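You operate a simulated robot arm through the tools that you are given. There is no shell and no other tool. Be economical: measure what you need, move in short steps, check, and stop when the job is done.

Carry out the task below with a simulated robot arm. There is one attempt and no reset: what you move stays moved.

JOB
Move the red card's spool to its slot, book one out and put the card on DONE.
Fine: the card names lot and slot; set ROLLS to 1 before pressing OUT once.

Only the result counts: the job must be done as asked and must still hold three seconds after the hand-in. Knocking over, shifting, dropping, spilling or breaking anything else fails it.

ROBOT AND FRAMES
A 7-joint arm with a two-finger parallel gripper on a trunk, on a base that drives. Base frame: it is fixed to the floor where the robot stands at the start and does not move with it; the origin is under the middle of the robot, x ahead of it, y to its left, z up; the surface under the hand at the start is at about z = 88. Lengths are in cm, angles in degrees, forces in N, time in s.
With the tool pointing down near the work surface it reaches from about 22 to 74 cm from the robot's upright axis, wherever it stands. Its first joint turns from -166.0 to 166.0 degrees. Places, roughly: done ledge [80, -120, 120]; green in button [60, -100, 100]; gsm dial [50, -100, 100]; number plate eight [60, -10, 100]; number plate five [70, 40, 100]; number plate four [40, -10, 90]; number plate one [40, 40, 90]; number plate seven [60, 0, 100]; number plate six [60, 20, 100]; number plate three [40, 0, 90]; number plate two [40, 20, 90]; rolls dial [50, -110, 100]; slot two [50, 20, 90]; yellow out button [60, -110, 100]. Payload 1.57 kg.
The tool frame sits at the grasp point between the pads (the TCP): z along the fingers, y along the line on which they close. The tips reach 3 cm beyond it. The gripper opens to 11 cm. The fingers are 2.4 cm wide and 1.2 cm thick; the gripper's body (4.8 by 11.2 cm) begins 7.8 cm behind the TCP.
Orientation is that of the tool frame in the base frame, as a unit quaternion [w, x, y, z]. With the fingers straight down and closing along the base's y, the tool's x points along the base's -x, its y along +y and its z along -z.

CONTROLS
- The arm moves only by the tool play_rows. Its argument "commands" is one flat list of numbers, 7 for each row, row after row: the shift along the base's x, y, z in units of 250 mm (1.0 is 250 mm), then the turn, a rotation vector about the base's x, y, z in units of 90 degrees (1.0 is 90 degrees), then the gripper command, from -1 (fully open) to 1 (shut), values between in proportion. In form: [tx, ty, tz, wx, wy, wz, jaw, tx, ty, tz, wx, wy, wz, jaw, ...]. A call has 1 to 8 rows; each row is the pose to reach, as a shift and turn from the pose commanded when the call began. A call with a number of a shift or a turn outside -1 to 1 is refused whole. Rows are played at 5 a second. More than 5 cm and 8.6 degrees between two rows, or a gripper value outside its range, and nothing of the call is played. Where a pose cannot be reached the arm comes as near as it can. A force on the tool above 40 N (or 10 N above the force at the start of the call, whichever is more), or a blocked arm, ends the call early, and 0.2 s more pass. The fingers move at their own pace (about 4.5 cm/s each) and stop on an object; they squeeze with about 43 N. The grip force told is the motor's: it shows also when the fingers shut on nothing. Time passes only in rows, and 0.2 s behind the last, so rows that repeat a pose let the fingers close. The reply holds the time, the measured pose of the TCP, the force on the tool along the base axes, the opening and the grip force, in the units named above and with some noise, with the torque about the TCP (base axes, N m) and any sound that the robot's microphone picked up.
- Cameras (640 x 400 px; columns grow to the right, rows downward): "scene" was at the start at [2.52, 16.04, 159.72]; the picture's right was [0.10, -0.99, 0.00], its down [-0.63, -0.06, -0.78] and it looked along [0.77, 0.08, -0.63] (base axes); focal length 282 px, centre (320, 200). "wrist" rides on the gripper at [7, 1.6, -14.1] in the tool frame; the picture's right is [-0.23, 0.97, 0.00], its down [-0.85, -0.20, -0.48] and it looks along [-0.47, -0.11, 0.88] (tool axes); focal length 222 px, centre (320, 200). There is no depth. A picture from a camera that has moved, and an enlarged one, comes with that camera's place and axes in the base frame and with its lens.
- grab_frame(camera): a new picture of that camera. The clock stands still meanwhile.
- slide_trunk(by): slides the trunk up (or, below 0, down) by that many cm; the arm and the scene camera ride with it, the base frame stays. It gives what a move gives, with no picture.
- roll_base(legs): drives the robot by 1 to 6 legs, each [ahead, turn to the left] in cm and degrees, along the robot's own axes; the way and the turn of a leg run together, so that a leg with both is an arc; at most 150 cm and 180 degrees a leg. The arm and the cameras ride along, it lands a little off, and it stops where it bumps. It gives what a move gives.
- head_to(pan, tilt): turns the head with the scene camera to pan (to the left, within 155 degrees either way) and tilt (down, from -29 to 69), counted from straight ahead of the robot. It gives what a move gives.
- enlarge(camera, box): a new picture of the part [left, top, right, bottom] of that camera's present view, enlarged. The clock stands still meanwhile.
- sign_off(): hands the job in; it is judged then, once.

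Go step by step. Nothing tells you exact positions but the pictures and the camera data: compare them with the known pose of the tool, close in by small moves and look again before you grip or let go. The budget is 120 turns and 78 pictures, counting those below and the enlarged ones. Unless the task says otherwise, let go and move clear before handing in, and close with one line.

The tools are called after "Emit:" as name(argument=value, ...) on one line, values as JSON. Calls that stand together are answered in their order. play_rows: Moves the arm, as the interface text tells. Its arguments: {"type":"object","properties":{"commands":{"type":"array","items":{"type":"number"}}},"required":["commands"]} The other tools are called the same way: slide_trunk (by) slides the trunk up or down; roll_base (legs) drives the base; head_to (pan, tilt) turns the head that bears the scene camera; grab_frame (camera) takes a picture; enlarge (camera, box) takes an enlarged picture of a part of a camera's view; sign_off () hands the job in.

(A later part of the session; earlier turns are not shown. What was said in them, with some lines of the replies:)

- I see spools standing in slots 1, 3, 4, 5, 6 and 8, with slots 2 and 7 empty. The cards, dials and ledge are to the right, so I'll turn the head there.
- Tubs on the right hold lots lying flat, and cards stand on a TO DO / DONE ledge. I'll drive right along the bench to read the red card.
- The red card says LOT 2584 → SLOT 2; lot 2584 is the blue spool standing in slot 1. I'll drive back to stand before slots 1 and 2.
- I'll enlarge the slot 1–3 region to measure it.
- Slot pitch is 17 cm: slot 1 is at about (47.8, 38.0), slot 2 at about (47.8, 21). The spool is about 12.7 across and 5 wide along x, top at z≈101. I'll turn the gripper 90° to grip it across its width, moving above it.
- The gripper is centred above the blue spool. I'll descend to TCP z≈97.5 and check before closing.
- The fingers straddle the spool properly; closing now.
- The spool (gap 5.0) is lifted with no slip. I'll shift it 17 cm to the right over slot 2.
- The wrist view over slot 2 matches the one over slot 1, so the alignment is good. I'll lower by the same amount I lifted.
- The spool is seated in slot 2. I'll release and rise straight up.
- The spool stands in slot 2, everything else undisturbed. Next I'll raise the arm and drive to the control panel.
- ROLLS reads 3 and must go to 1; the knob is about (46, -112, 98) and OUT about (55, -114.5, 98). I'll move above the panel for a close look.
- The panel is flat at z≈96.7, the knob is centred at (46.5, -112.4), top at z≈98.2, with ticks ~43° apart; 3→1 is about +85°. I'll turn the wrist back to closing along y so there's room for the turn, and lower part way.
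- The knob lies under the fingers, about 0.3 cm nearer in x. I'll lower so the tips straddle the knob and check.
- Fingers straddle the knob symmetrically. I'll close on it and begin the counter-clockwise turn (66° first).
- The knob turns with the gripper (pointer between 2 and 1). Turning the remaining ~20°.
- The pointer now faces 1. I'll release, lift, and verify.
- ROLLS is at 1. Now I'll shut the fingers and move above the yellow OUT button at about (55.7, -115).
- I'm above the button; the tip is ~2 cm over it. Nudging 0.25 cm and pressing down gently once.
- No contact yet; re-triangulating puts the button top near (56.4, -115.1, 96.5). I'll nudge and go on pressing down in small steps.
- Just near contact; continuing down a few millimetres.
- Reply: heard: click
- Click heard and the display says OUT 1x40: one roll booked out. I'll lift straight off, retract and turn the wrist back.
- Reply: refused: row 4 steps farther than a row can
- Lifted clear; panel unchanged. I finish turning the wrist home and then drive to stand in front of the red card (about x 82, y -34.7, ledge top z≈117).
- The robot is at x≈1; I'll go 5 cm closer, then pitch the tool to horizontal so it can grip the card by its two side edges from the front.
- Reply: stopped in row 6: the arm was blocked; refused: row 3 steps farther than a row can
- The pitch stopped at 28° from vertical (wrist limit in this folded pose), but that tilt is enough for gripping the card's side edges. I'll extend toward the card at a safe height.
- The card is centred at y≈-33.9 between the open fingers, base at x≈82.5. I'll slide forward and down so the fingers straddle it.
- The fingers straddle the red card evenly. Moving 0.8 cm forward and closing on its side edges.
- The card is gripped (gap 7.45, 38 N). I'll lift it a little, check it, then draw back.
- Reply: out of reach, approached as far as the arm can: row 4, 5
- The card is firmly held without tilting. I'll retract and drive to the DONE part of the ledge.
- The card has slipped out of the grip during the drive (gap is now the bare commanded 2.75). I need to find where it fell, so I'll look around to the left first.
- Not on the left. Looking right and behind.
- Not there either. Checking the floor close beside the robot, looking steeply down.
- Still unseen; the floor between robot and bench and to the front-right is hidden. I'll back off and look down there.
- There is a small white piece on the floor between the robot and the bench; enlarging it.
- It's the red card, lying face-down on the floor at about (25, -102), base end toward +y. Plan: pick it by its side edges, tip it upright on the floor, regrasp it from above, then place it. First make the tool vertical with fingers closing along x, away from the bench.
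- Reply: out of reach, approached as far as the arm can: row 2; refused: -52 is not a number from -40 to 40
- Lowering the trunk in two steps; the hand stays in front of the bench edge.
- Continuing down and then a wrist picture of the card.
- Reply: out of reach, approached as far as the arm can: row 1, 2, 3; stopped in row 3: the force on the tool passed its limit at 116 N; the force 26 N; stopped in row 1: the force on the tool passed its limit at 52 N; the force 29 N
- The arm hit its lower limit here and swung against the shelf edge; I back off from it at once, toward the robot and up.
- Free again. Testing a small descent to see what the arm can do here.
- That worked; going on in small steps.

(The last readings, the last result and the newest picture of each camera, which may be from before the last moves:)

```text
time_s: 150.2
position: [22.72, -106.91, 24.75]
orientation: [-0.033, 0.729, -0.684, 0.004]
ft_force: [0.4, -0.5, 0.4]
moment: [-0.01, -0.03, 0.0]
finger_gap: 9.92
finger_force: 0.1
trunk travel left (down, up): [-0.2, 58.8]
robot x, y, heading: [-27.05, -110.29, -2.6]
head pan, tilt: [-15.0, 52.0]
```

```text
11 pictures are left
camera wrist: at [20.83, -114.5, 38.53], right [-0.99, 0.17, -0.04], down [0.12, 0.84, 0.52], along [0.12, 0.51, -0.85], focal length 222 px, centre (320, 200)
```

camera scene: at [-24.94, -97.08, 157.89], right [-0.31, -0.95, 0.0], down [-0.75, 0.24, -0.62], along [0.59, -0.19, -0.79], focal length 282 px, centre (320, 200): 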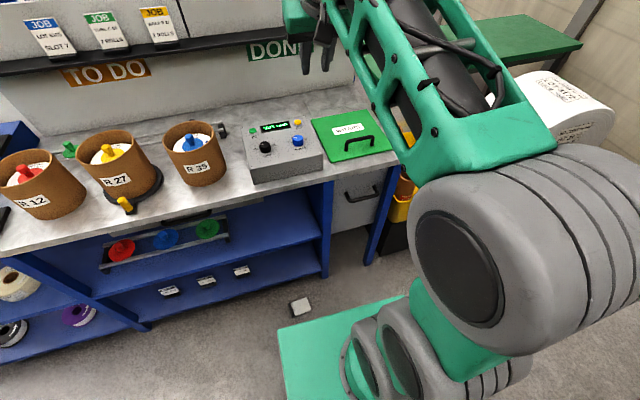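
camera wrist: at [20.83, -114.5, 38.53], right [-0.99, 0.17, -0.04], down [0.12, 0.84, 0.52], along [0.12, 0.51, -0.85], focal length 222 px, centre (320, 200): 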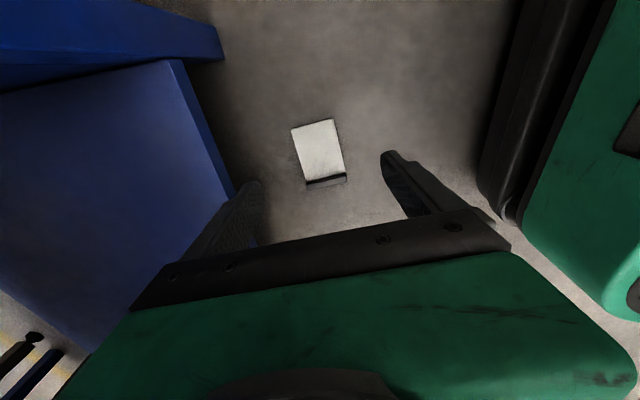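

The card's outline: top edge mid (25.1, -106.7), base mid (24.2, -97), turned 5.6°. I'll align the gripper, lean it ~25° (hand toward -y) and come down over the base end, stopping above.

Emit:
play_rows(commands=[0.012, 0.05, -0.1, 0.05, 0.011, 0.004, -1, 0.024, 0.1, -0.2, 0.1, 0.022, 0.008, -1, 0.036, 0.16, -0.3, 0.15, 0.034, 0.012, -1, 0.05, 0.22, -0.4, 0.2, 0.046, 0.016, -1, 0.063, 0.268, -0.51, 0.25, 0.057, 0.021, -1, 0.063, 0.268, -0.51, 0.25, 0.057, 0.021, -1])

Emit:
grab_frame(camera="wrist")

```text
time_s: 151.6
position: [24.29, -100.11, 11.96]
orientation: [-0.145, 0.718, -0.661, -0.163]
ft_force: [0.6, 0.4, -1.1]
moment: [0.02, -0.02, -0.02]
finger_gap: 11.0
finger_force: 0.1
trunk travel left (down, up): [-0.2, 58.8]
robot x, y, heading: [-27.0, -110.35, -2.7]
head pan, tilt: [-15.0, 52.0]
```

```text
10 pictures are left
camera wrist: at [23.91, -112.44, 21.74], right [-0.99, 0.12, 0.1], down [0.16, 0.59, 0.8], along [0.04, 0.8, -0.6], focal length 222 px, centre (320, 200)
```

wrist: 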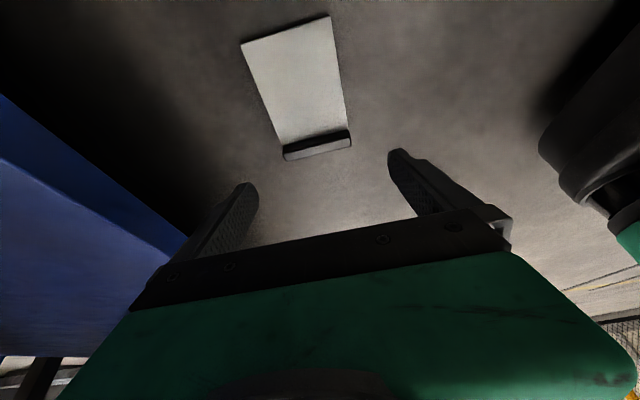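

Aligned. Descending so the fingertips flank the base end, just above the floor, then closing.

Emit:
play_rows(commands=[-0.004, 0.01, -0.1, 0, 0, 0, -1, -0.004, 0.02, -0.2, 0, 0, 0, -1, -0.004, 0.036, -0.28, 0, 0, 0, -1, -0.004, 0.036, -0.32, 0, 0, 0, -1, -0.004, 0.036, -0.334, 0, 0, 0, -1, -0.004, 0.036, -0.334, 0, 0, 0, -1])

Emit:
play_rows(commands=[0, 0, 0, 0, 0, 0, -0.5, 0, 0, 0, 0, 0, 0, 0, 0, 0, 0, 0, 0, 0, 1, 0, 0, 0, 0, 0, 0, 1, 0, 0, 0, 0, 0, 0, 1, 0, 0, 0, 0, 0, 0, 1])

```text
time_s: 153.0
position: [24.26, -99.27, 3.58]
orientation: [-0.143, 0.719, -0.661, -0.162]
ft_force: [-0.2, 0.6, -0.2]
moment: [0.02, -0.03, 0.01]
finger_gap: 11.0
finger_force: 0.0
trunk travel left (down, up): [-0.2, 58.8]
robot x, y, heading: [-26.67, -110.38, -2.7]
head pan, tilt: [-15.0, 52.0]
```

```text
time_s: 154.4
position: [24.3, -99.17, 3.65]
orientation: [-0.144, 0.718, -0.661, -0.163]
ft_force: [-0.2, 0.3, 2.0]
moment: [-0.01, -0.1, 0.02]
finger_gap: 7.47
finger_force: 43.2
trunk travel left (down, up): [-0.2, 58.8]
robot x, y, heading: [-27.13, -110.68, -3.0]
head pan, tilt: [-15.0, 52.0]
```

Gripped (gap 7.47). Lifting it 12 cm off the floor.

Emit:
play_rows(commands=[0, 0, 0.05, 0, 0, 0, 1, 0, 0, 0.15, 0, 0, 0, 1, 0, 0, 0.3, 0, 0, 0, 1, 0, 0, 0.45, 0, 0, 0, 1, 0, 0, 0.5, 0, 0, 0, 1])

Emit:
play_rows(commands=[0, 0, 0, -0.08, -0.007, 0, 1, 0, 0, 0, -0.16, -0.013, 0, 1, 0, 0, 0, -0.24, -0.02, 0, 1, 0, 0, 0, -0.32, -0.027, 0, 1, 0, 0, 0, -0.4, -0.034, 0, 1, 0, 0, 0, -0.48, -0.04, 0, 1, 0, 0, 0, -0.56, -0.047, 0, 1])

```text
time_s: 155.6
position: [24.09, -99.17, 16.21]
orientation: [-0.144, 0.718, -0.661, -0.163]
ft_force: [-0.8, 0.5, -0.8]
moment: [0.03, -0.02, 0.0]
finger_gap: 7.48
finger_force: 42.8
trunk travel left (down, up): [-0.2, 58.8]
robot x, y, heading: [-26.78, -110.77, -2.9]
head pan, tilt: [-15.0, 52.0]
```

```text
time_s: 157.2
position: [24.24, -99.11, 16.28]
orientation: [0.153, 0.716, -0.662, 0.162]
ft_force: [0.0, -0.4, -1.3]
moment: [0.05, 0.05, 0.0]
finger_gap: 7.44
finger_force: 43.1
trunk travel left (down, up): [-0.2, 58.8]
robot x, y, heading: [-26.75, -110.56, -2.8]
head pan, tilt: [-15.0, 52.0]
```

The roll works smoothly (50° so far). Rolling another ~30°.

Emit:
play_rows(commands=[0, 0, 0.02, -0.08, -0.007, 0, 1, 0, 0, 0.04, -0.16, -0.013, 0, 1, 0, 0, 0.04, -0.24, -0.02, 0, 1, 0, 0, 0.04, -0.32, -0.027, 0, 1, 0, 0, 0.04, -0.36, -0.03, 0, 1, 0, 0, 0.04, -0.36, -0.03, 0, 1])

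Emit:
grab_frame(camera="wrist")

```text
time_s: 158.6
position: [23.4, -100.05, 17.47]
orientation: [0.33, 0.642, -0.594, 0.355]
ft_force: [-0.9, 0.6, -1.3]
moment: [0.01, -0.01, 0.03]
finger_gap: 7.44
finger_force: 43.7
out of reach, approached as far as the arm can: row 5, 6
trunk travel left (down, up): [-0.2, 58.8]
robot x, y, heading: [-27.15, -110.58, -2.8]
head pan, tilt: [-15.0, 52.0]
```

```text
9 pictures are left
camera wrist: at [21.15, -91.82, 30.9], right [-0.98, 0.05, -0.19], down [0.13, 0.87, -0.47], along [0.14, -0.49, -0.86], focal length 222 px, centre (320, 200)
```

wrist: 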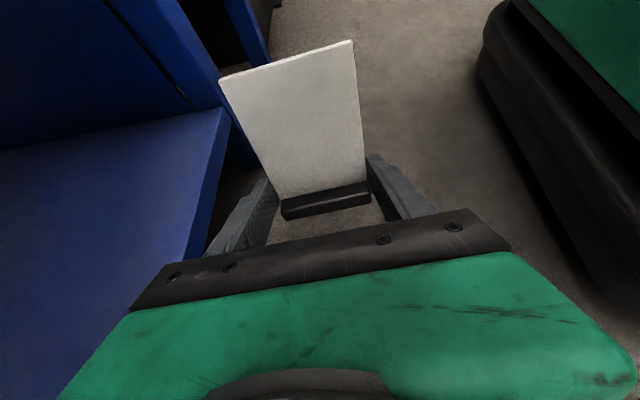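

The card is now at ~83°, but because of its lean it needs about 15–20° more to stand. I'll set it back down as it lay, and regrip with more lean (42°) for the full turn.

Emit:
play_rows(commands=[0, 0, 0, 0.085, 0.007, 0, 1, 0, 0, 0, 0.17, 0.014, 0, 1, 0, 0, 0, 0.255, 0.021, 0, 1, 0, 0, 0, 0.34, 0.028, 0, 1, 0, 0, 0, 0.425, 0.035, 0, 1, 0, 0, 0, 0.51, 0.043, 0, 1, 0, 0, 0, 0.595, 0.05, 0, 1, 0, 0, 0, 0.68, 0.057, 0, 1])

Emit:
play_rows(commands=[0, 0, -0.02, 0.08, 0.007, 0, 1, 0, 0, -0.04, 0.16, 0.013, 0, 1, 0, 0, -0.04, 0.24, 0.02, 0, 1, 0, 0, -0.04, 0.24, 0.02, 0, 1])

```text
time_s: 160.4
position: [23.38, -100.04, 17.69]
orientation: [-0.018, 0.735, -0.677, -0.026]
ft_force: [0.2, 0.5, -1.3]
moment: [-0.03, -0.02, -0.01]
finger_gap: 7.43
finger_force: 42.9
trunk travel left (down, up): [-0.2, 58.8]
robot x, y, heading: [-27.07, -110.44, -3.1]
head pan, tilt: [-15.0, 52.0]
```

```text
time_s: 161.4
position: [23.27, -100.07, 16.49]
orientation: [-0.144, 0.719, -0.66, -0.163]
ft_force: [0.6, -0.6, -2.2]
moment: [0.03, -0.02, 0.0]
finger_gap: 7.44
finger_force: 42.8
trunk travel left (down, up): [-0.2, 58.8]
robot x, y, heading: [-27.18, -110.47, -3.0]
head pan, tilt: [-15.0, 52.0]
```

Back in the pick orientation. Lowering it to the floor and releasing.

Emit:
play_rows(commands=[0, 0, -0.15, 0, 0, 0, 1, 0, 0, -0.3, 0, 0, 0, 1, 0, 0, -0.42, 0, 0, 0, 1, 0, 0, -0.48, 0, 0, 0, 1, 0, 0, -0.51, 0, 0, 0, 1, 0, 0, -0.51, 0, 0, 0, 1])

Emit:
play_rows(commands=[0, 0, 0, 0, 0, 0, 0, 0, 0, 0, 0, 0, 0, -0.6, 0, 0, 0, 0, 0, 0, -1, 0, 0, 0, 0, 0, 0, -1, 0, 0, 0, 0, 0, 0, -1, 0, 0, 0.04, 0, 0, 0, -1, 0, 0, 0.08, 0.07, 0.006, 0, -1, 0, 0, 0.08, 0.15, 0.0126, 0, -1])

Emit:
play_rows(commands=[0, 0, 0, 0.04, 0.003, 0, -1, 0, 0, -0.04, 0.04, 0.003, 0, -1, 0, 0, -0.07, 0.04, 0.003, 0, -1, 0, 0, -0.086, 0.04, 0.003, 0, -1, 0, 0, -0.086, 0.04, 0.003, 0, -1])

Emit:
grab_frame(camera="wrist")

```text
time_s: 162.8
position: [23.47, -99.92, 3.77]
orientation: [-0.145, 0.718, -0.661, -0.163]
ft_force: [0.6, -0.1, -0.4]
moment: [-0.05, 0.04, -0.02]
finger_gap: 7.45
finger_force: 42.5
trunk travel left (down, up): [-0.2, 58.8]
robot x, y, heading: [-26.88, -110.52, -3.1]
head pan, tilt: [-15.0, 52.0]
```

```text
time_s: 164.6
position: [23.44, -100.07, 5.92]
orientation: [-0.222, 0.695, -0.638, -0.247]
ft_force: [0.3, 0.0, -0.1]
moment: [-0.02, 0.03, 0.01]
finger_gap: 11.01
finger_force: 0.0
trunk travel left (down, up): [-0.2, 58.8]
robot x, y, heading: [-26.45, -110.26, -3.1]
head pan, tilt: [-15.0, 52.0]
```

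```text
time_s: 165.8
position: [23.38, -100.0, 3.58]
orientation: [-0.241, 0.687, -0.631, -0.267]
ft_force: [-0.3, 0.3, -0.6]
moment: [0.0, 0.0, 0.03]
finger_gap: 11.0
finger_force: 0.1
trunk travel left (down, up): [-0.2, 58.8]
robot x, y, heading: [-26.57, -110.62, -3.1]
head pan, tilt: [-15.0, 52.0]
```

```text
8 pictures are left
camera wrist: at [23.06, -114.71, 9.35], right [-0.98, 0.08, 0.16], down [0.18, 0.33, 0.93], along [0.02, 0.94, -0.34], focal length 222 px, centre (320, 200)
```

wrist: 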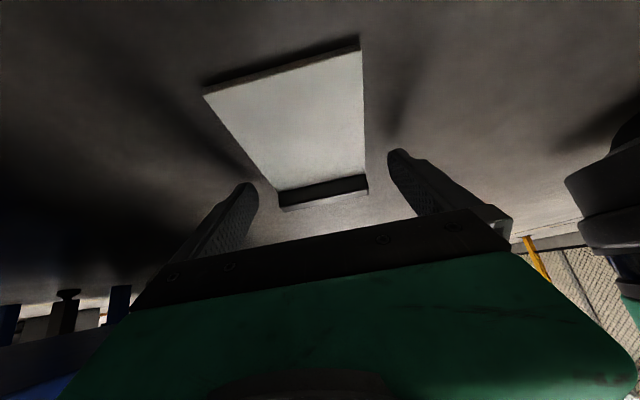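

The card lies where expected between the fingers. Gripping again and lifting.

Emit:
play_rows(commands=[0, 0, -0.008, 0, 0, 0, -0.5, 0, 0, -0.008, 0, 0, 0, 0, 0, 0, -0.008, 0, 0, 0, 1, 0, 0, -0.008, 0, 0, 0, 1, 0, 0, -0.008, 0, 0, 0, 1, 0, 0, -0.008, 0, 0, 0, 1])

Emit:
play_rows(commands=[0, 0, 0.05, 0, 0, 0, 1, 0.01, 0.01, 0.15, 0, 0, 0, 1, 0.02, 0.02, 0.3, 0, 0, 0, 1, 0.03, 0.03, 0.45, 0, 0, 0, 1, 0.03, 0.03, 0.55, 0, 0, 0, 1])

Emit:
play_rows(commands=[0, 0, 0, -0.085, -0.007, 0, 1, 0, 0, 0, -0.17, -0.014, 0, 1, 0, 0, 0, -0.255, -0.021, 0, 1, 0, 0, 0, -0.34, -0.028, 0, 1, 0, 0, 0, -0.425, -0.035, 0, 1, 0, 0, 0, -0.51, -0.043, 0, 1, 0, 0, 0, -0.595, -0.05, 0, 1, 0, 0, 0, -0.68, -0.057, 0, 1])

Emit:
play_rows(commands=[0, 0, 0, -0.085, -0.007, 0, 1, 0, 0, 0, -0.17, -0.014, 0, 1, 0, 0, 0, -0.255, -0.021, 0, 1, 0, 0, 0, -0.34, -0.028, 0, 1, 0, 0, 0, -0.4, -0.034, 0, 1, 0, 0, 0, -0.44, -0.037, 0, 1])

```text
time_s: 167.2
position: [23.36, -100.03, 3.47]
orientation: [-0.241, 0.687, -0.631, -0.268]
ft_force: [0.0, -0.3, 0.3]
moment: [0.06, -0.06, 0.03]
finger_gap: 7.46
finger_force: 43.5
trunk travel left (down, up): [-0.2, 58.8]
robot x, y, heading: [-27.05, -110.46, -3.0]
head pan, tilt: [-15.0, 52.0]
```

```text
time_s: 168.4
position: [24.01, -99.37, 17.01]
orientation: [-0.241, 0.687, -0.631, -0.268]
ft_force: [0.8, -0.2, -0.3]
moment: [0.02, -0.01, 0.0]
finger_gap: 7.46
finger_force: 42.9
trunk travel left (down, up): [-0.2, 58.8]
robot x, y, heading: [-26.94, -110.79, -3.0]
head pan, tilt: [-15.0, 52.0]
```

```text
time_s: 170.2
position: [24.23, -99.3, 17.29]
orientation: [0.116, 0.725, -0.668, 0.121]
ft_force: [0.1, -0.5, -0.9]
moment: [0.03, -0.01, 0.0]
finger_gap: 7.45
finger_force: 42.9
trunk travel left (down, up): [-0.2, 58.8]
robot x, y, heading: [-26.76, -109.97, -2.9]
head pan, tilt: [-15.0, 52.0]
```

```text
time_s: 171.6
position: [22.26, -101.13, 17.87]
orientation: [0.336, 0.639, -0.591, 0.36]
ft_force: [-0.2, 0.6, -1.1]
moment: [0.0, -0.01, 0.0]
finger_gap: 7.41
finger_force: 43.3
out of reach, approached as far as the arm can: row 6
trunk travel left (down, up): [-0.2, 58.8]
robot x, y, heading: [-26.28, -110.7, -2.8]
head pan, tilt: [-15.0, 52.0]
```

Rolled 101° in total; the card should now be nearly upright. Lowering it towards the floor.

Emit:
play_rows(commands=[0, 0, -0.12, 0, 0, 0, 1, 0, 0, -0.24, 0, 0, 0, 1, 0, 0, -0.36, 0, 0, 0, 1, 0, 0, -0.45, 0, 0, 0, 1, 0, 0, -0.5, 0, 0, 0, 1, 0, 0, -0.5, 0, 0, 0, 1])

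Emit:
grab_frame(camera="wrist")

```text
time_s: 173.0
position: [18.98, -102.71, 7.12]
orientation: [0.333, 0.639, -0.593, 0.36]
ft_force: [0.8, 0.2, -1.0]
moment: [0.02, 0.01, 0.05]
finger_gap: 7.41
finger_force: 43.1
out of reach, approached as far as the arm can: row 2, 3, 4, 5, 6
trunk travel left (down, up): [-0.2, 58.8]
robot x, y, heading: [-27.06, -110.56, -3.2]
head pan, tilt: [-15.0, 52.0]
```

```text
7 pictures are left
camera wrist: at [16.69, -94.33, 20.27], right [-0.98, 0.04, -0.2], down [0.13, 0.87, -0.48], along [0.15, -0.5, -0.86], focal length 222 px, centre (320, 200)
```

wrist: 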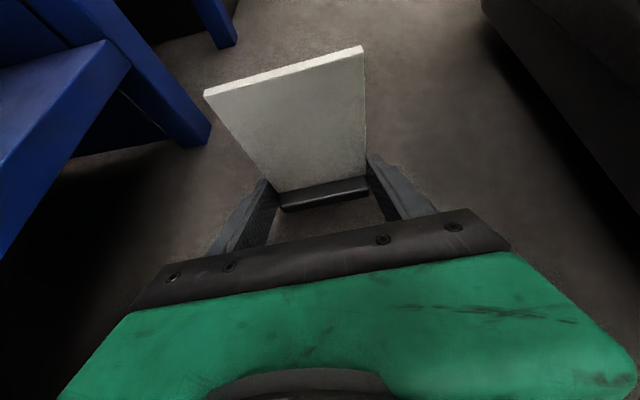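

The arm is at its radial limit for this lean, so I pull the target a few cm toward the robot and go on lowering.

Emit:
play_rows(commands=[-0.12, -0.03, 0, 0, 0, 0, 1, -0.22, -0.06, 0, 0, 0, 0, 1, -0.26, -0.06, 0, 0, 0, 0, 1, -0.26, -0.06, -0.04, 0, 0, 0, 1, -0.26, -0.06, -0.04, 0, 0, 0, 1])

```text
time_s: 174.2
position: [12.0, -104.46, 5.83]
orientation: [0.335, 0.639, -0.591, 0.36]
ft_force: [0.0, 0.1, -1.0]
moment: [0.0, -0.02, 0.0]
finger_gap: 7.44
finger_force: 42.2
trunk travel left (down, up): [-0.2, 58.8]
robot x, y, heading: [-26.9, -110.54, -3.1]
head pan, tilt: [-15.0, 52.0]
```

In reach now. Lowering gently to contact.

Emit:
play_rows(commands=[0, 0, -0.03, 0, 0, 0, 1, 0, 0, -0.05, 0, 0, 0, 1, 0, 0, -0.07, 0, 0, 0, 1, 0, 0, -0.08, 0, 0, 0, 1, 0, 0, -0.08, 0, 0, 0, 1])

```text
time_s: 175.4
position: [12.02, -104.5, 3.73]
orientation: [0.335, 0.639, -0.592, 0.36]
ft_force: [-0.3, -0.1, -0.8]
moment: [0.01, 0.01, 0.05]
finger_gap: 7.45
finger_force: 43.5
trunk travel left (down, up): [-0.2, 58.8]
robot x, y, heading: [-26.96, -110.28, -2.9]
head pan, tilt: [-15.0, 52.0]
```

Emit:
play_rows(commands=[0, 0, -0.01, 0, 0, 0, 1, 0, 0, -0.02, 0, 0, 0, 1, 0, 0, -0.028, 0, 0, 0, 1, 0, 0, -0.028, 0, 0, 0, 1])

```text
time_s: 176.4
position: [12.1, -104.55, 3.17]
orientation: [0.335, 0.638, -0.592, 0.361]
ft_force: [-2.4, -2.8, 19.9]
moment: [-0.08, -0.64, -0.09]
finger_gap: 7.45
finger_force: 43.2
trunk travel left (down, up): [-0.2, 58.8]
robot x, y, heading: [-26.92, -110.28, -2.9]
head pan, tilt: [-15.0, 52.0]
```

Contact felt (20 N). I ease off slightly and release gently.

Emit:
play_rows(commands=[0, 0, 0.008, 0, 0, 0, 1, 0, 0, 0.008, 0, 0, 0, 0.2, 0, 0, 0.008, 0, 0, 0, -0.4, 0, 0, 0.008, 0, 0, 0, -0.7, 0, 0, 0.008, 0, 0, 0, -1, 0, 0, 0.008, 0, 0, 0, -1, 0, 0, 0.008, 0, 0, 0, -1])

Emit:
grab_frame(camera="wrist")

```text
time_s: 178.0
position: [12.0, -104.69, 3.19]
orientation: [0.335, 0.639, -0.591, 0.36]
ft_force: [0.7, -0.2, -0.6]
moment: [-0.02, 0.01, 0.01]
finger_gap: 10.99
finger_force: 0.0
trunk travel left (down, up): [-0.2, 58.8]
robot x, y, heading: [-27.23, -110.5, -3.1]
head pan, tilt: [-15.0, 52.0]
```

```text
6 pictures are left
camera wrist: at [9.8, -96.16, 16.47], right [-0.98, 0.04, -0.19], down [0.13, 0.86, -0.49], along [0.14, -0.5, -0.85], focal length 222 px, centre (320, 200)
```

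wrist: 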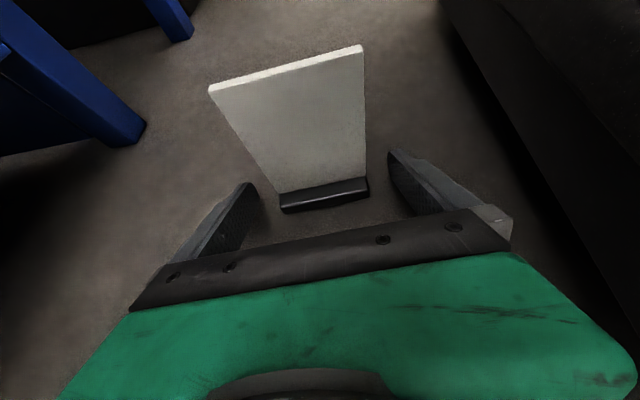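

The card stands upright on the floor, about (12.1, -106.3), its face toward -y. I'll withdraw backwards, rise, and roll the tool over to approach from above with a 27° lean on its face side.

Emit:
play_rows(commands=[0, 0.13, 0.08, 0, 0, 0, -1, 0, 0.26, 0.16, 0, 0, 0, -1, 0, 0.41, 0.25, 0, 0, 0, -1, 0, 0.41, 0.42, 0, 0, 0, -1, 0, 0.41, 0.6, 0, 0, 0, -1, 0, 0.41, 0.78, 0, 0, 0, -1, 0, 0.41, 0.78, 0, 0, 0, -1])

Emit:
play_rows(commands=[0, 0, 0, 0.085, 0.007, 0, -1, 0, 0, 0, 0.17, 0.014, 0, -1, 0, 0, 0, 0.255, 0.021, 0, -1, 0, 0, 0, 0.34, 0.028, 0, -1, 0, -0.1, 0, 0.425, 0.035, 0, -1, 0, -0.2, 0, 0.51, 0.043, 0, -1, 0, -0.3, 0, 0.595, 0.05, 0, -1, 0, -0.4, 0, 0.68, 0.057, 0, -1])

Emit:
play_rows(commands=[0, -0.04, 0, 0.085, 0.007, 0, -1, 0, -0.08, 0, 0.17, 0.014, 0, -1, 0, -0.1, 0, 0.25, 0.021, 0, -1, 0, -0.1, 0, 0.275, 0.023, 0, -1, 0, -0.1, 0, 0.275, 0.023, 0, -1])

Emit:
grab_frame(camera="wrist")

```text
time_s: 179.6
position: [11.94, -94.2, 22.96]
orientation: [0.335, 0.64, -0.591, 0.36]
ft_force: [-0.1, -0.1, 0.1]
moment: [0.0, 0.01, 0.0]
finger_gap: 11.0
finger_force: 0.1
trunk travel left (down, up): [-0.2, 58.8]
robot x, y, heading: [-26.77, -110.62, -3.0]
head pan, tilt: [-15.0, 52.0]
```

```text
time_s: 181.4
position: [12.06, -104.24, 22.8]
orientation: [-0.013, 0.736, -0.677, -0.019]
ft_force: [-0.1, 0.7, 0.5]
moment: [-0.02, -0.01, 0.01]
finger_gap: 11.0
finger_force: 0.0
trunk travel left (down, up): [-0.2, 58.8]
robot x, y, heading: [-27.07, -110.36, -3.1]
head pan, tilt: [-15.0, 52.0]
```

```text
time_s: 182.6
position: [12.1, -106.76, 22.61]
orientation: [-0.158, 0.716, -0.657, -0.177]
ft_force: [-0.2, 0.3, -0.5]
moment: [0.03, 0.0, 0.0]
finger_gap: 11.01
finger_force: 0.2
trunk travel left (down, up): [-0.2, 58.8]
robot x, y, heading: [-26.65, -110.77, -3.0]
head pan, tilt: [-15.0, 52.0]
```

```text
5 pictures are left
camera wrist: at [11.59, -119.55, 32.06], right [-0.99, 0.12, 0.11], down [0.16, 0.55, 0.82], along [0.03, 0.82, -0.57], focal length 222 px, centre (320, 200)
```

wrist: 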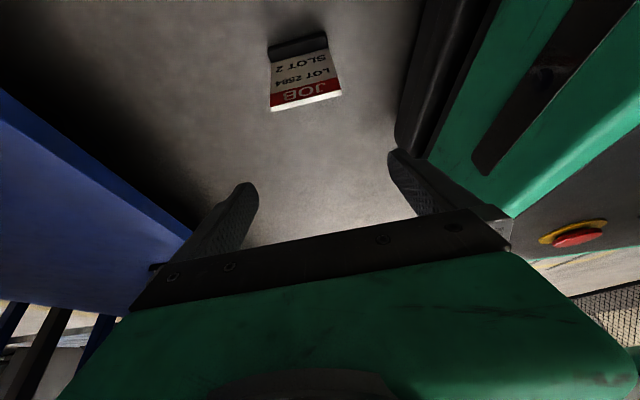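

The card stands with its face visible, centred at about (12.1, -106.6). Descending over it and gripping low, over base and card edges.

Emit:
play_rows(commands=[0, -0.03, -0.15, 0, 0, 0, -1, 0, -0.03, -0.3, 0, 0, 0, -1, 0, -0.03, -0.45, 0, 0, 0, -1, 0, -0.03, -0.6, 0, 0, 0, -1, 0, -0.03, -0.69, 0, 0, 0, -1, 0, -0.03, -0.73, 0, 0, 0, -1, 0, -0.03, -0.73, 0, 0, 0, -1])

Emit:
play_rows(commands=[0, 0, 0, 0, 0, 0, -0.5, 0, 0, 0, 0, 0, 0, -0.2, 0, 0, 0, 0, 0, 0, 1, 0, 0, 0, 0, 0, 0, 1, 0, 0, 0, 0, 0, 0, 1, 0, 0, 0, 0, 0, 0, 1])

```text
time_s: 184.2
position: [12.11, -107.79, 4.4]
orientation: [-0.158, 0.715, -0.657, -0.177]
ft_force: [-0.7, 0.4, -0.2]
moment: [0.01, -0.01, 0.0]
finger_gap: 11.0
finger_force: 0.0
trunk travel left (down, up): [-0.2, 58.8]
robot x, y, heading: [-27.1, -110.58, -3.2]
head pan, tilt: [-15.0, 52.0]
```

```text
time_s: 185.6
position: [12.16, -107.59, 4.42]
orientation: [-0.158, 0.716, -0.656, -0.177]
ft_force: [1.9, -0.3, 1.6]
moment: [-0.01, -0.15, -0.05]
finger_gap: 7.46
finger_force: 42.7
trunk travel left (down, up): [-0.2, 58.8]
robot x, y, heading: [-26.78, -110.37, -3.1]
head pan, tilt: [-15.0, 52.0]
```

Gripped at 7.46. Lifting gently, then raising the trunk.

Emit:
play_rows(commands=[0, 0, 0.04, 0, 0, 0, 1, 0, 0, 0.12, 0, 0, 0, 1, 0, 0, 0.24, 0, 0, 0, 1, 0, 0, 0.38, 0, 0, 0, 1, 0, 0, 0.52, 0, 0, 0, 1, 0, 0, 0.66, 0, 0, 0, 1, 0, 0, 0.8, 0, 0, 0, 1, 0, 0, 0.9, 0, 0, 0, 1])

Emit:
play_rows(commands=[0.03, 0, 0, 0, 0, -0.08, 1, 0.06, 0, 0, 0, 0, -0.16, 1, 0.08, 0, 0, 0, 0, -0.24, 1, 0.1, 0, 0, 0, 0, -0.32, 1, 0.12, 0, 0, 0, 0, -0.4, 1, 0.14, 0, 0, 0, 0, -0.48, 1, 0.16, 0, 0, 0, 0, -0.56, 1, 0.18, 0, 0, 0, 0, -0.64, 1])

Emit:
slide_trunk(by=40)

```text
time_s: 187.4
position: [11.85, -107.44, 26.94]
orientation: [-0.158, 0.715, -0.657, -0.177]
ft_force: [0.6, 1.1, -1.4]
moment: [-0.02, -0.04, 0.0]
finger_gap: 7.48
finger_force: 43.4
trunk travel left (down, up): [-0.2, 58.8]
robot x, y, heading: [-26.72, -110.54, -2.9]
head pan, tilt: [-15.0, 52.0]
```

```text
time_s: 189.2
position: [16.56, -107.49, 26.97]
orientation: [0.223, -0.309, 0.921, 0.079]
ft_force: [0.0, 0.5, -0.9]
moment: [-0.01, 0.02, -0.01]
finger_gap: 7.47
finger_force: 42.9
trunk travel left (down, up): [-0.2, 58.8]
robot x, y, heading: [-26.87, -110.18, -3.0]
head pan, tilt: [-15.0, 52.0]
```

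```text
time_s: 193.1
position: [16.51, -107.51, 66.87]
orientation: [0.223, -0.31, 0.921, 0.078]
ft_force: [0.1, 0.0, -0.6]
moment: [0.01, -0.01, 0.0]
finger_gap: 7.48
finger_force: 43.3
trunk travel left (down, up): [-40.2, 18.8]
robot x, y, heading: [-27.11, -110.72, -3.1]
head pan, tilt: [-15.0, 52.0]
```

Held well. Trunk up the rest, finish the yaw, and raise the arm.

Emit:
slide_trunk(by=12.3)

Emit:
play_rows(commands=[0.06, 0, 0.08, 0, 0, -0.083, 1, 0.12, 0, 0.16, 0, 0, -0.166, 1, 0.18, 0, 0.28, 0, 0, -0.249, 1, 0.24, 0, 0.42, 0, 0, -0.332, 1, 0.3, 0, 0.57, 0, 0, -0.413, 1, 0.34, 0, 0.72, 0, 0, -0.413, 1, 0.36, 0, 0.87, 0, 0, -0.413, 1, 0.36, 0, 0.99, 0, 0, -0.413, 1])

Emit:
play_rows(commands=[0, 0, 0.15, 0, 0, 0, 1, 0, 0, 0.3, 0, 0, 0, 1, 0, 0, 0.45, 0, 0, 0, 1, 0, 0, 0.6, 0, 0, 0, 1, 0, 0, 0.75, 0, 0, 0, 1, 0, 0, 0.9, 0, 0, 0, 1, 0, 0, 1.0, 0, 0, 0, 1])

```text
time_s: 194.6
position: [16.53, -107.54, 79.2]
orientation: [0.223, -0.31, 0.921, 0.079]
ft_force: [-0.1, 0.4, -1.6]
moment: [0.03, 0.02, -0.02]
finger_gap: 7.45
finger_force: 43.0
trunk travel left (down, up): [-52.5, 6.5]
robot x, y, heading: [-26.64, -110.86, -2.9]
head pan, tilt: [-15.0, 52.0]
```

```text
time_s: 196.4
position: [25.82, -107.54, 104.1]
orientation: [0.236, 0.0, 0.972, 0.003]
ft_force: [0.9, -0.4, -1.2]
moment: [0.0, 0.0, -0.01]
finger_gap: 7.44
finger_force: 42.8
trunk travel left (down, up): [-52.5, 6.5]
robot x, y, heading: [-26.75, -110.54, -3.1]
head pan, tilt: [-15.0, 52.0]
```

```text
time_s: 198.0
position: [25.4, -107.37, 129.03]
orientation: [0.236, -0.001, 0.972, 0.004]
ft_force: [-0.8, 0.2, -1.3]
moment: [-0.02, 0.01, -0.01]
finger_gap: 7.44
finger_force: 42.9
trunk travel left (down, up): [-52.5, 6.5]
robot x, y, heading: [-26.78, -110.51, -2.9]
head pan, tilt: [-15.0, 52.0]
```

Driving ahead in short legs to keep the accelerations small.

Emit:
roll_base(legs=[[7, 0], [7, 0], [7, 0], [6, 0], [6, 0]])

```text
time_s: 201.4
position: [58.57, -109.06, 128.93]
orientation: [0.236, -0.001, 0.972, 0.004]
ft_force: [0.6, -0.6, -1.4]
moment: [0.01, 0.0, 0.03]
finger_gap: 7.46
finger_force: 43.0
trunk travel left (down, up): [-52.5, 6.5]
robot x, y, heading: [5.9, -112.27, -2.8]
head pan, tilt: [-15.0, 52.0]
```

Still held. Extending over the ledge at a height with the card's base about 4 cm above it.

Emit:
play_rows(commands=[0.15, 0, -0.02, 0, 0, 0, 1, 0.3, 0, -0.05, 0, 0, 0, 1, 0.45, 0, -0.08, 0, 0, 0, 1, 0.6, 0, -0.11, 0, 0, 0, 1, 0.72, 0, -0.136, 0, 0, 0, 1, 0.82, 0, -0.136, 0, 0, 0, 1, 0.877, 0, -0.136, 0, 0, 0, 1, 0.877, 0, -0.136, 0, 0, 0, 1])

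Emit:
head_to(pan=0, tilt=30)

Emit:
grab_frame(camera="wrist")

```text
time_s: 203.2
position: [80.59, -108.97, 125.62]
orientation: [0.236, -0.001, 0.972, 0.004]
ft_force: [0.2, 0.4, -1.5]
moment: [-0.02, 0.03, -0.01]
finger_gap: 7.44
finger_force: 43.0
trunk travel left (down, up): [-52.5, 6.5]
robot x, y, heading: [6.21, -112.25, -3.1]
head pan, tilt: [-15.0, 52.0]
```

```text
time_s: 204.0
position: [80.52, -108.93, 125.69]
orientation: [0.235, -0.001, 0.972, 0.004]
ft_force: [-0.2, 0.5, -0.8]
moment: [-0.01, 0.01, -0.03]
finger_gap: 7.45
finger_force: 43.3
trunk travel left (down, up): [-52.5, 6.5]
robot x, y, heading: [6.34, -111.96, -3.2]
head pan, tilt: [0.0, 30.0]
```

```text
4 pictures are left
camera wrist: at [67.84, -107.41, 135.02], right [0.2, 0.97, 0.11], down [0.54, -0.2, 0.82], along [0.82, -0.1, -0.57], focal length 222 px, centre (320, 200)
```

wrist: 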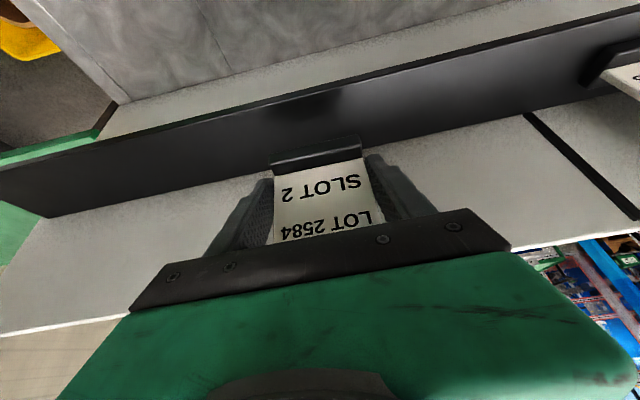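

The card is over the ledge in the DONE half (right of the divider), base between x≈80 and 82.5. Lowering gently.

Emit:
play_rows(commands=[0, 0, -0.05, 0, 0, 0, 1, 0, 0, -0.1, 0, 0, 0, 1, 0, 0, -0.13, 0, 0, 0, 1, 0, 0, -0.145, 0, 0, 0, 1, 0, 0, -0.145, 0, 0, 0, 1])

```text
time_s: 205.2
position: [80.48, -109.05, 122.05]
orientation: [0.236, -0.001, 0.972, 0.003]
ft_force: [1.0, 0.7, -2.0]
moment: [0.01, -0.02, 0.01]
finger_gap: 7.47
finger_force: 43.2
trunk travel left (down, up): [-52.5, 6.5]
robot x, y, heading: [5.86, -111.99, -3.0]
head pan, tilt: [0.0, 30.0]
```

Emit:
play_rows(commands=[0, 0, -0.01, 0, 0, 0, 1, 0, 0, -0.018, 0, 0, 0, 1, 0, 0, -0.024, 0, 0, 0, 1, 0, 0, -0.024, 0, 0, 0, 1])

```text
time_s: 206.2
position: [80.36, -109.0, 121.5]
orientation: [0.236, -0.002, 0.972, 0.004]
ft_force: [0.4, -0.3, -0.8]
moment: [0.0, -0.01, 0.02]
finger_gap: 7.42
finger_force: 42.5
trunk travel left (down, up): [-52.5, 6.5]
robot x, y, heading: [6.13, -112.06, -2.9]
head pan, tilt: [0.0, 30.0]
```

Emit:
play_rows(commands=[0, 0, -0.008, 0, 0, 0, 1, 0, 0, -0.014, 0, 0, 0, 1, 0, 0, -0.018, 0, 0, 0, 1, 0, 0, -0.018, 0, 0, 0, 1])

```text
time_s: 207.2
position: [80.4, -109.05, 120.95]
orientation: [0.237, -0.001, 0.972, 0.004]
ft_force: [-0.7, 1.0, -0.7]
moment: [0.02, 0.02, 0.0]
finger_gap: 7.44
finger_force: 43.1
trunk travel left (down, up): [-52.5, 6.5]
robot x, y, heading: [6.03, -112.34, -2.9]
head pan, tilt: [0.0, 30.0]
```

Emit:
play_rows(commands=[0, 0, -0.008, 0, 0, 0, 1, 0, 0, -0.014, 0, 0, 0, 1, 0, 0, -0.02, 0, 0, 0, 1, 0, 0, -0.02, 0, 0, 0, 1])

```text
time_s: 208.2
position: [80.44, -109.03, 120.57]
orientation: [0.237, -0.002, 0.971, 0.003]
ft_force: [1.2, 0.1, 2.8]
moment: [-0.14, -0.1, 0.0]
finger_gap: 7.44
finger_force: 43.3
trunk travel left (down, up): [-52.5, 6.5]
robot x, y, heading: [6.19, -112.21, -2.9]
head pan, tilt: [0.0, 30.0]
```

First contact (about +4 N). One look before letting go.

Emit:
grab_frame(camera="wrist")

```text
3 pictures are left
camera wrist: at [67.69, -107.48, 129.87], right [0.2, 0.97, 0.11], down [0.54, -0.2, 0.82], along [0.82, -0.1, -0.57], focal length 222 px, centre (320, 200)
```

wrist: 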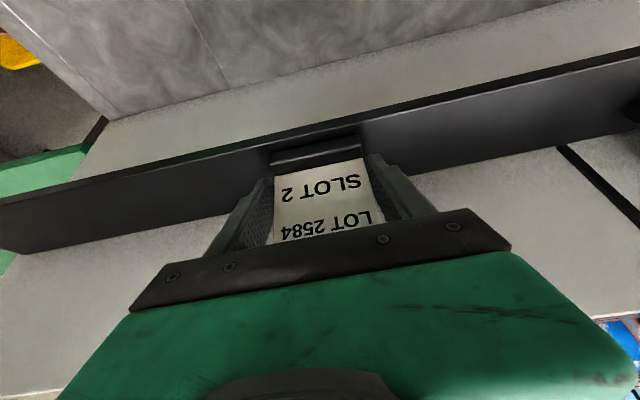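

The base is on the ledge but near its front edge; I lift 0.5 cm, go 0.8 cm deeper, and set it down again.

Emit:
play_rows(commands=[0, 0, 0.03, 0, 0, 0, 1, 0.016, 0, 0.03, 0, 0, 0, 1, 0.034, 0, 0.03, 0, 0, 0, 1, 0.034, 0, 0.01, 0, 0, 0, 1, 0.034, 0, 0, 0, 0, 0, 1, 0.034, 0, -0.006, 0, 0, 0, 1, 0.034, 0, -0.006, 0, 0, 0, 1])

```text
time_s: 209.8
position: [81.22, -108.98, 120.49]
orientation: [0.239, -0.001, 0.971, 0.003]
ft_force: [2.7, 0.4, 11.0]
moment: [-0.46, -0.11, 0.08]
finger_gap: 7.47
finger_force: 43.2
trunk travel left (down, up): [-52.5, 6.5]
robot x, y, heading: [6.11, -112.01, -3.0]
head pan, tilt: [0.0, 30.0]
```

Firm contact. Releasing gently.

Emit:
play_rows(commands=[0, 0, 0.002, 0, 0, 0, 0.2, 0, 0, 0.002, 0, 0, 0, -0.3, 0, 0, 0.002, 0, 0, 0, -0.5, 0, 0, 0.002, 0, 0, 0, -0.8, 0, 0, 0.002, 0, 0, 0, -1, 0, 0, 0.002, 0, 0, 0, -1, 0, 0, 0.002, 0, 0, 0, -1])

Emit:
grab_frame(camera="wrist")

```text
time_s: 211.4
position: [81.16, -108.97, 120.38]
orientation: [0.236, -0.002, 0.972, 0.003]
ft_force: [-0.5, -0.1, -0.2]
moment: [0.01, 0.01, 0.0]
finger_gap: 10.99
finger_force: 0.1
trunk travel left (down, up): [-52.5, 6.5]
robot x, y, heading: [6.0, -112.1, -3.2]
head pan, tilt: [0.0, 30.0]
```

```text
2 pictures are left
camera wrist: at [68.52, -107.46, 129.64], right [0.2, 0.97, 0.11], down [0.54, -0.2, 0.82], along [0.82, -0.1, -0.57], focal length 222 px, centre (320, 200)
```

wrist: 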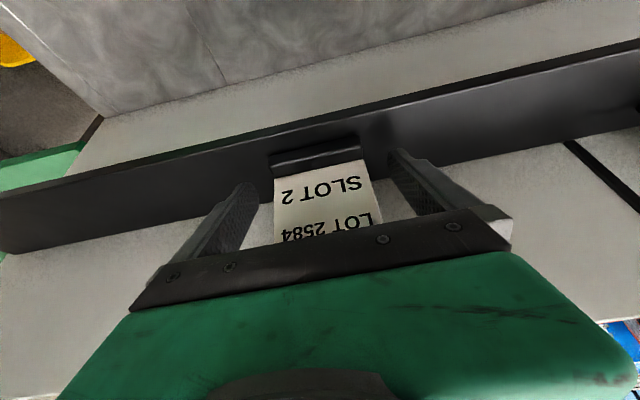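

The card stands free. Withdrawing straight back, then a final check.

Emit:
play_rows(commands=[-0.06, 0, 0.04, 0, 0, 0, -1, -0.16, 0, 0.08, 0, 0, 0, -1, -0.3, 0, 0.12, 0, 0, 0, -1, -0.46, 0, 0.2, 0, 0, 0, -1, -0.6, 0.05, 0.28, 0, 0, 0, -1, -0.72, 0.1, 0.34, 0, 0, 0, -1, -0.84, 0.1, 0.38, 0, 0, 0, -1])

Emit:
head_to(pan=12, tilt=33)

Emit:
grab_frame(camera="wrist")

Emit:
grab_frame(camera="scene")

```text
time_s: 213.0
position: [60.28, -106.59, 129.79]
orientation: [0.236, -0.002, 0.972, 0.005]
ft_force: [0.5, 0.2, 0.0]
moment: [-0.01, 0.03, 0.0]
finger_gap: 10.97
finger_force: 0.0
trunk travel left (down, up): [-52.5, 6.5]
robot x, y, heading: [6.3, -112.06, -2.8]
head pan, tilt: [0.0, 30.0]
```

```text
time_s: 213.8
position: [60.47, -106.56, 129.74]
orientation: [0.236, -0.002, 0.972, 0.004]
ft_force: [0.5, -0.4, -0.4]
moment: [-0.03, 0.02, 0.02]
finger_gap: 10.99
finger_force: 0.1
trunk travel left (down, up): [-52.5, 6.5]
robot x, y, heading: [6.1, -112.22, -2.9]
head pan, tilt: [12.0, 33.0]
```

```text
1 pictures are left
camera wrist: at [47.73, -105.02, 139.12], right [0.2, 0.97, 0.11], down [0.54, -0.2, 0.82], along [0.82, -0.1, -0.57], focal length 222 px, centre (320, 200)
```

wrist: 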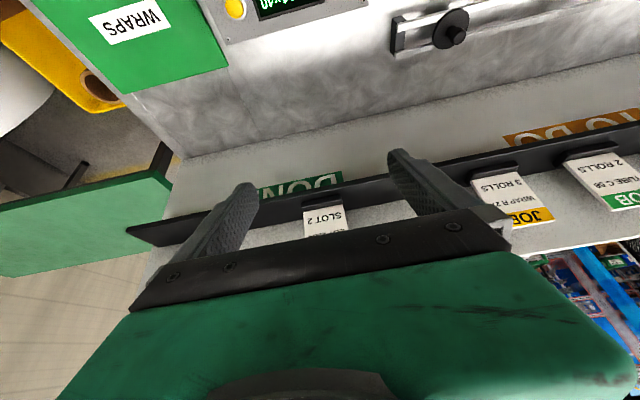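

```text
0 pictures are left
camera scene: at [9.74, -95.1, 160.64], right [0.16, -0.99, 0.0], down [-0.54, -0.09, -0.84], along [0.83, 0.13, -0.54], focal length 282 px, centre (320, 200)
```

scene: 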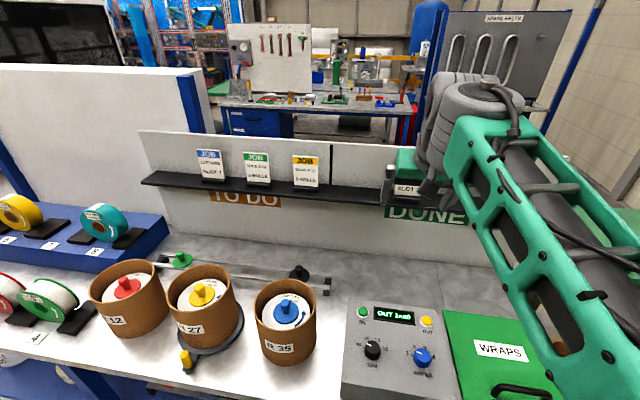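

The red card stands on the ledge above DONE, the display still shows OUT 1x40, and the bench looks undisturbed in the last view. The gripper is clear, so I'm handing in.

Emit:
sign_off()

```text
The job is handed in.
```

The job is handed in: the lot 2584 spool stands in slot 2, ROLLS was set to 1 and OUT pressed once (the display shows OUT 1x40), and the red card stands on DONE. On the way, the card slipped from the gripper onto the floor and I had to pick it up again, and a finger pressed hard (116 N) against the shelf under the bench; I saw no damage or shifted items afterwards, but did not check the lower shelf closely.
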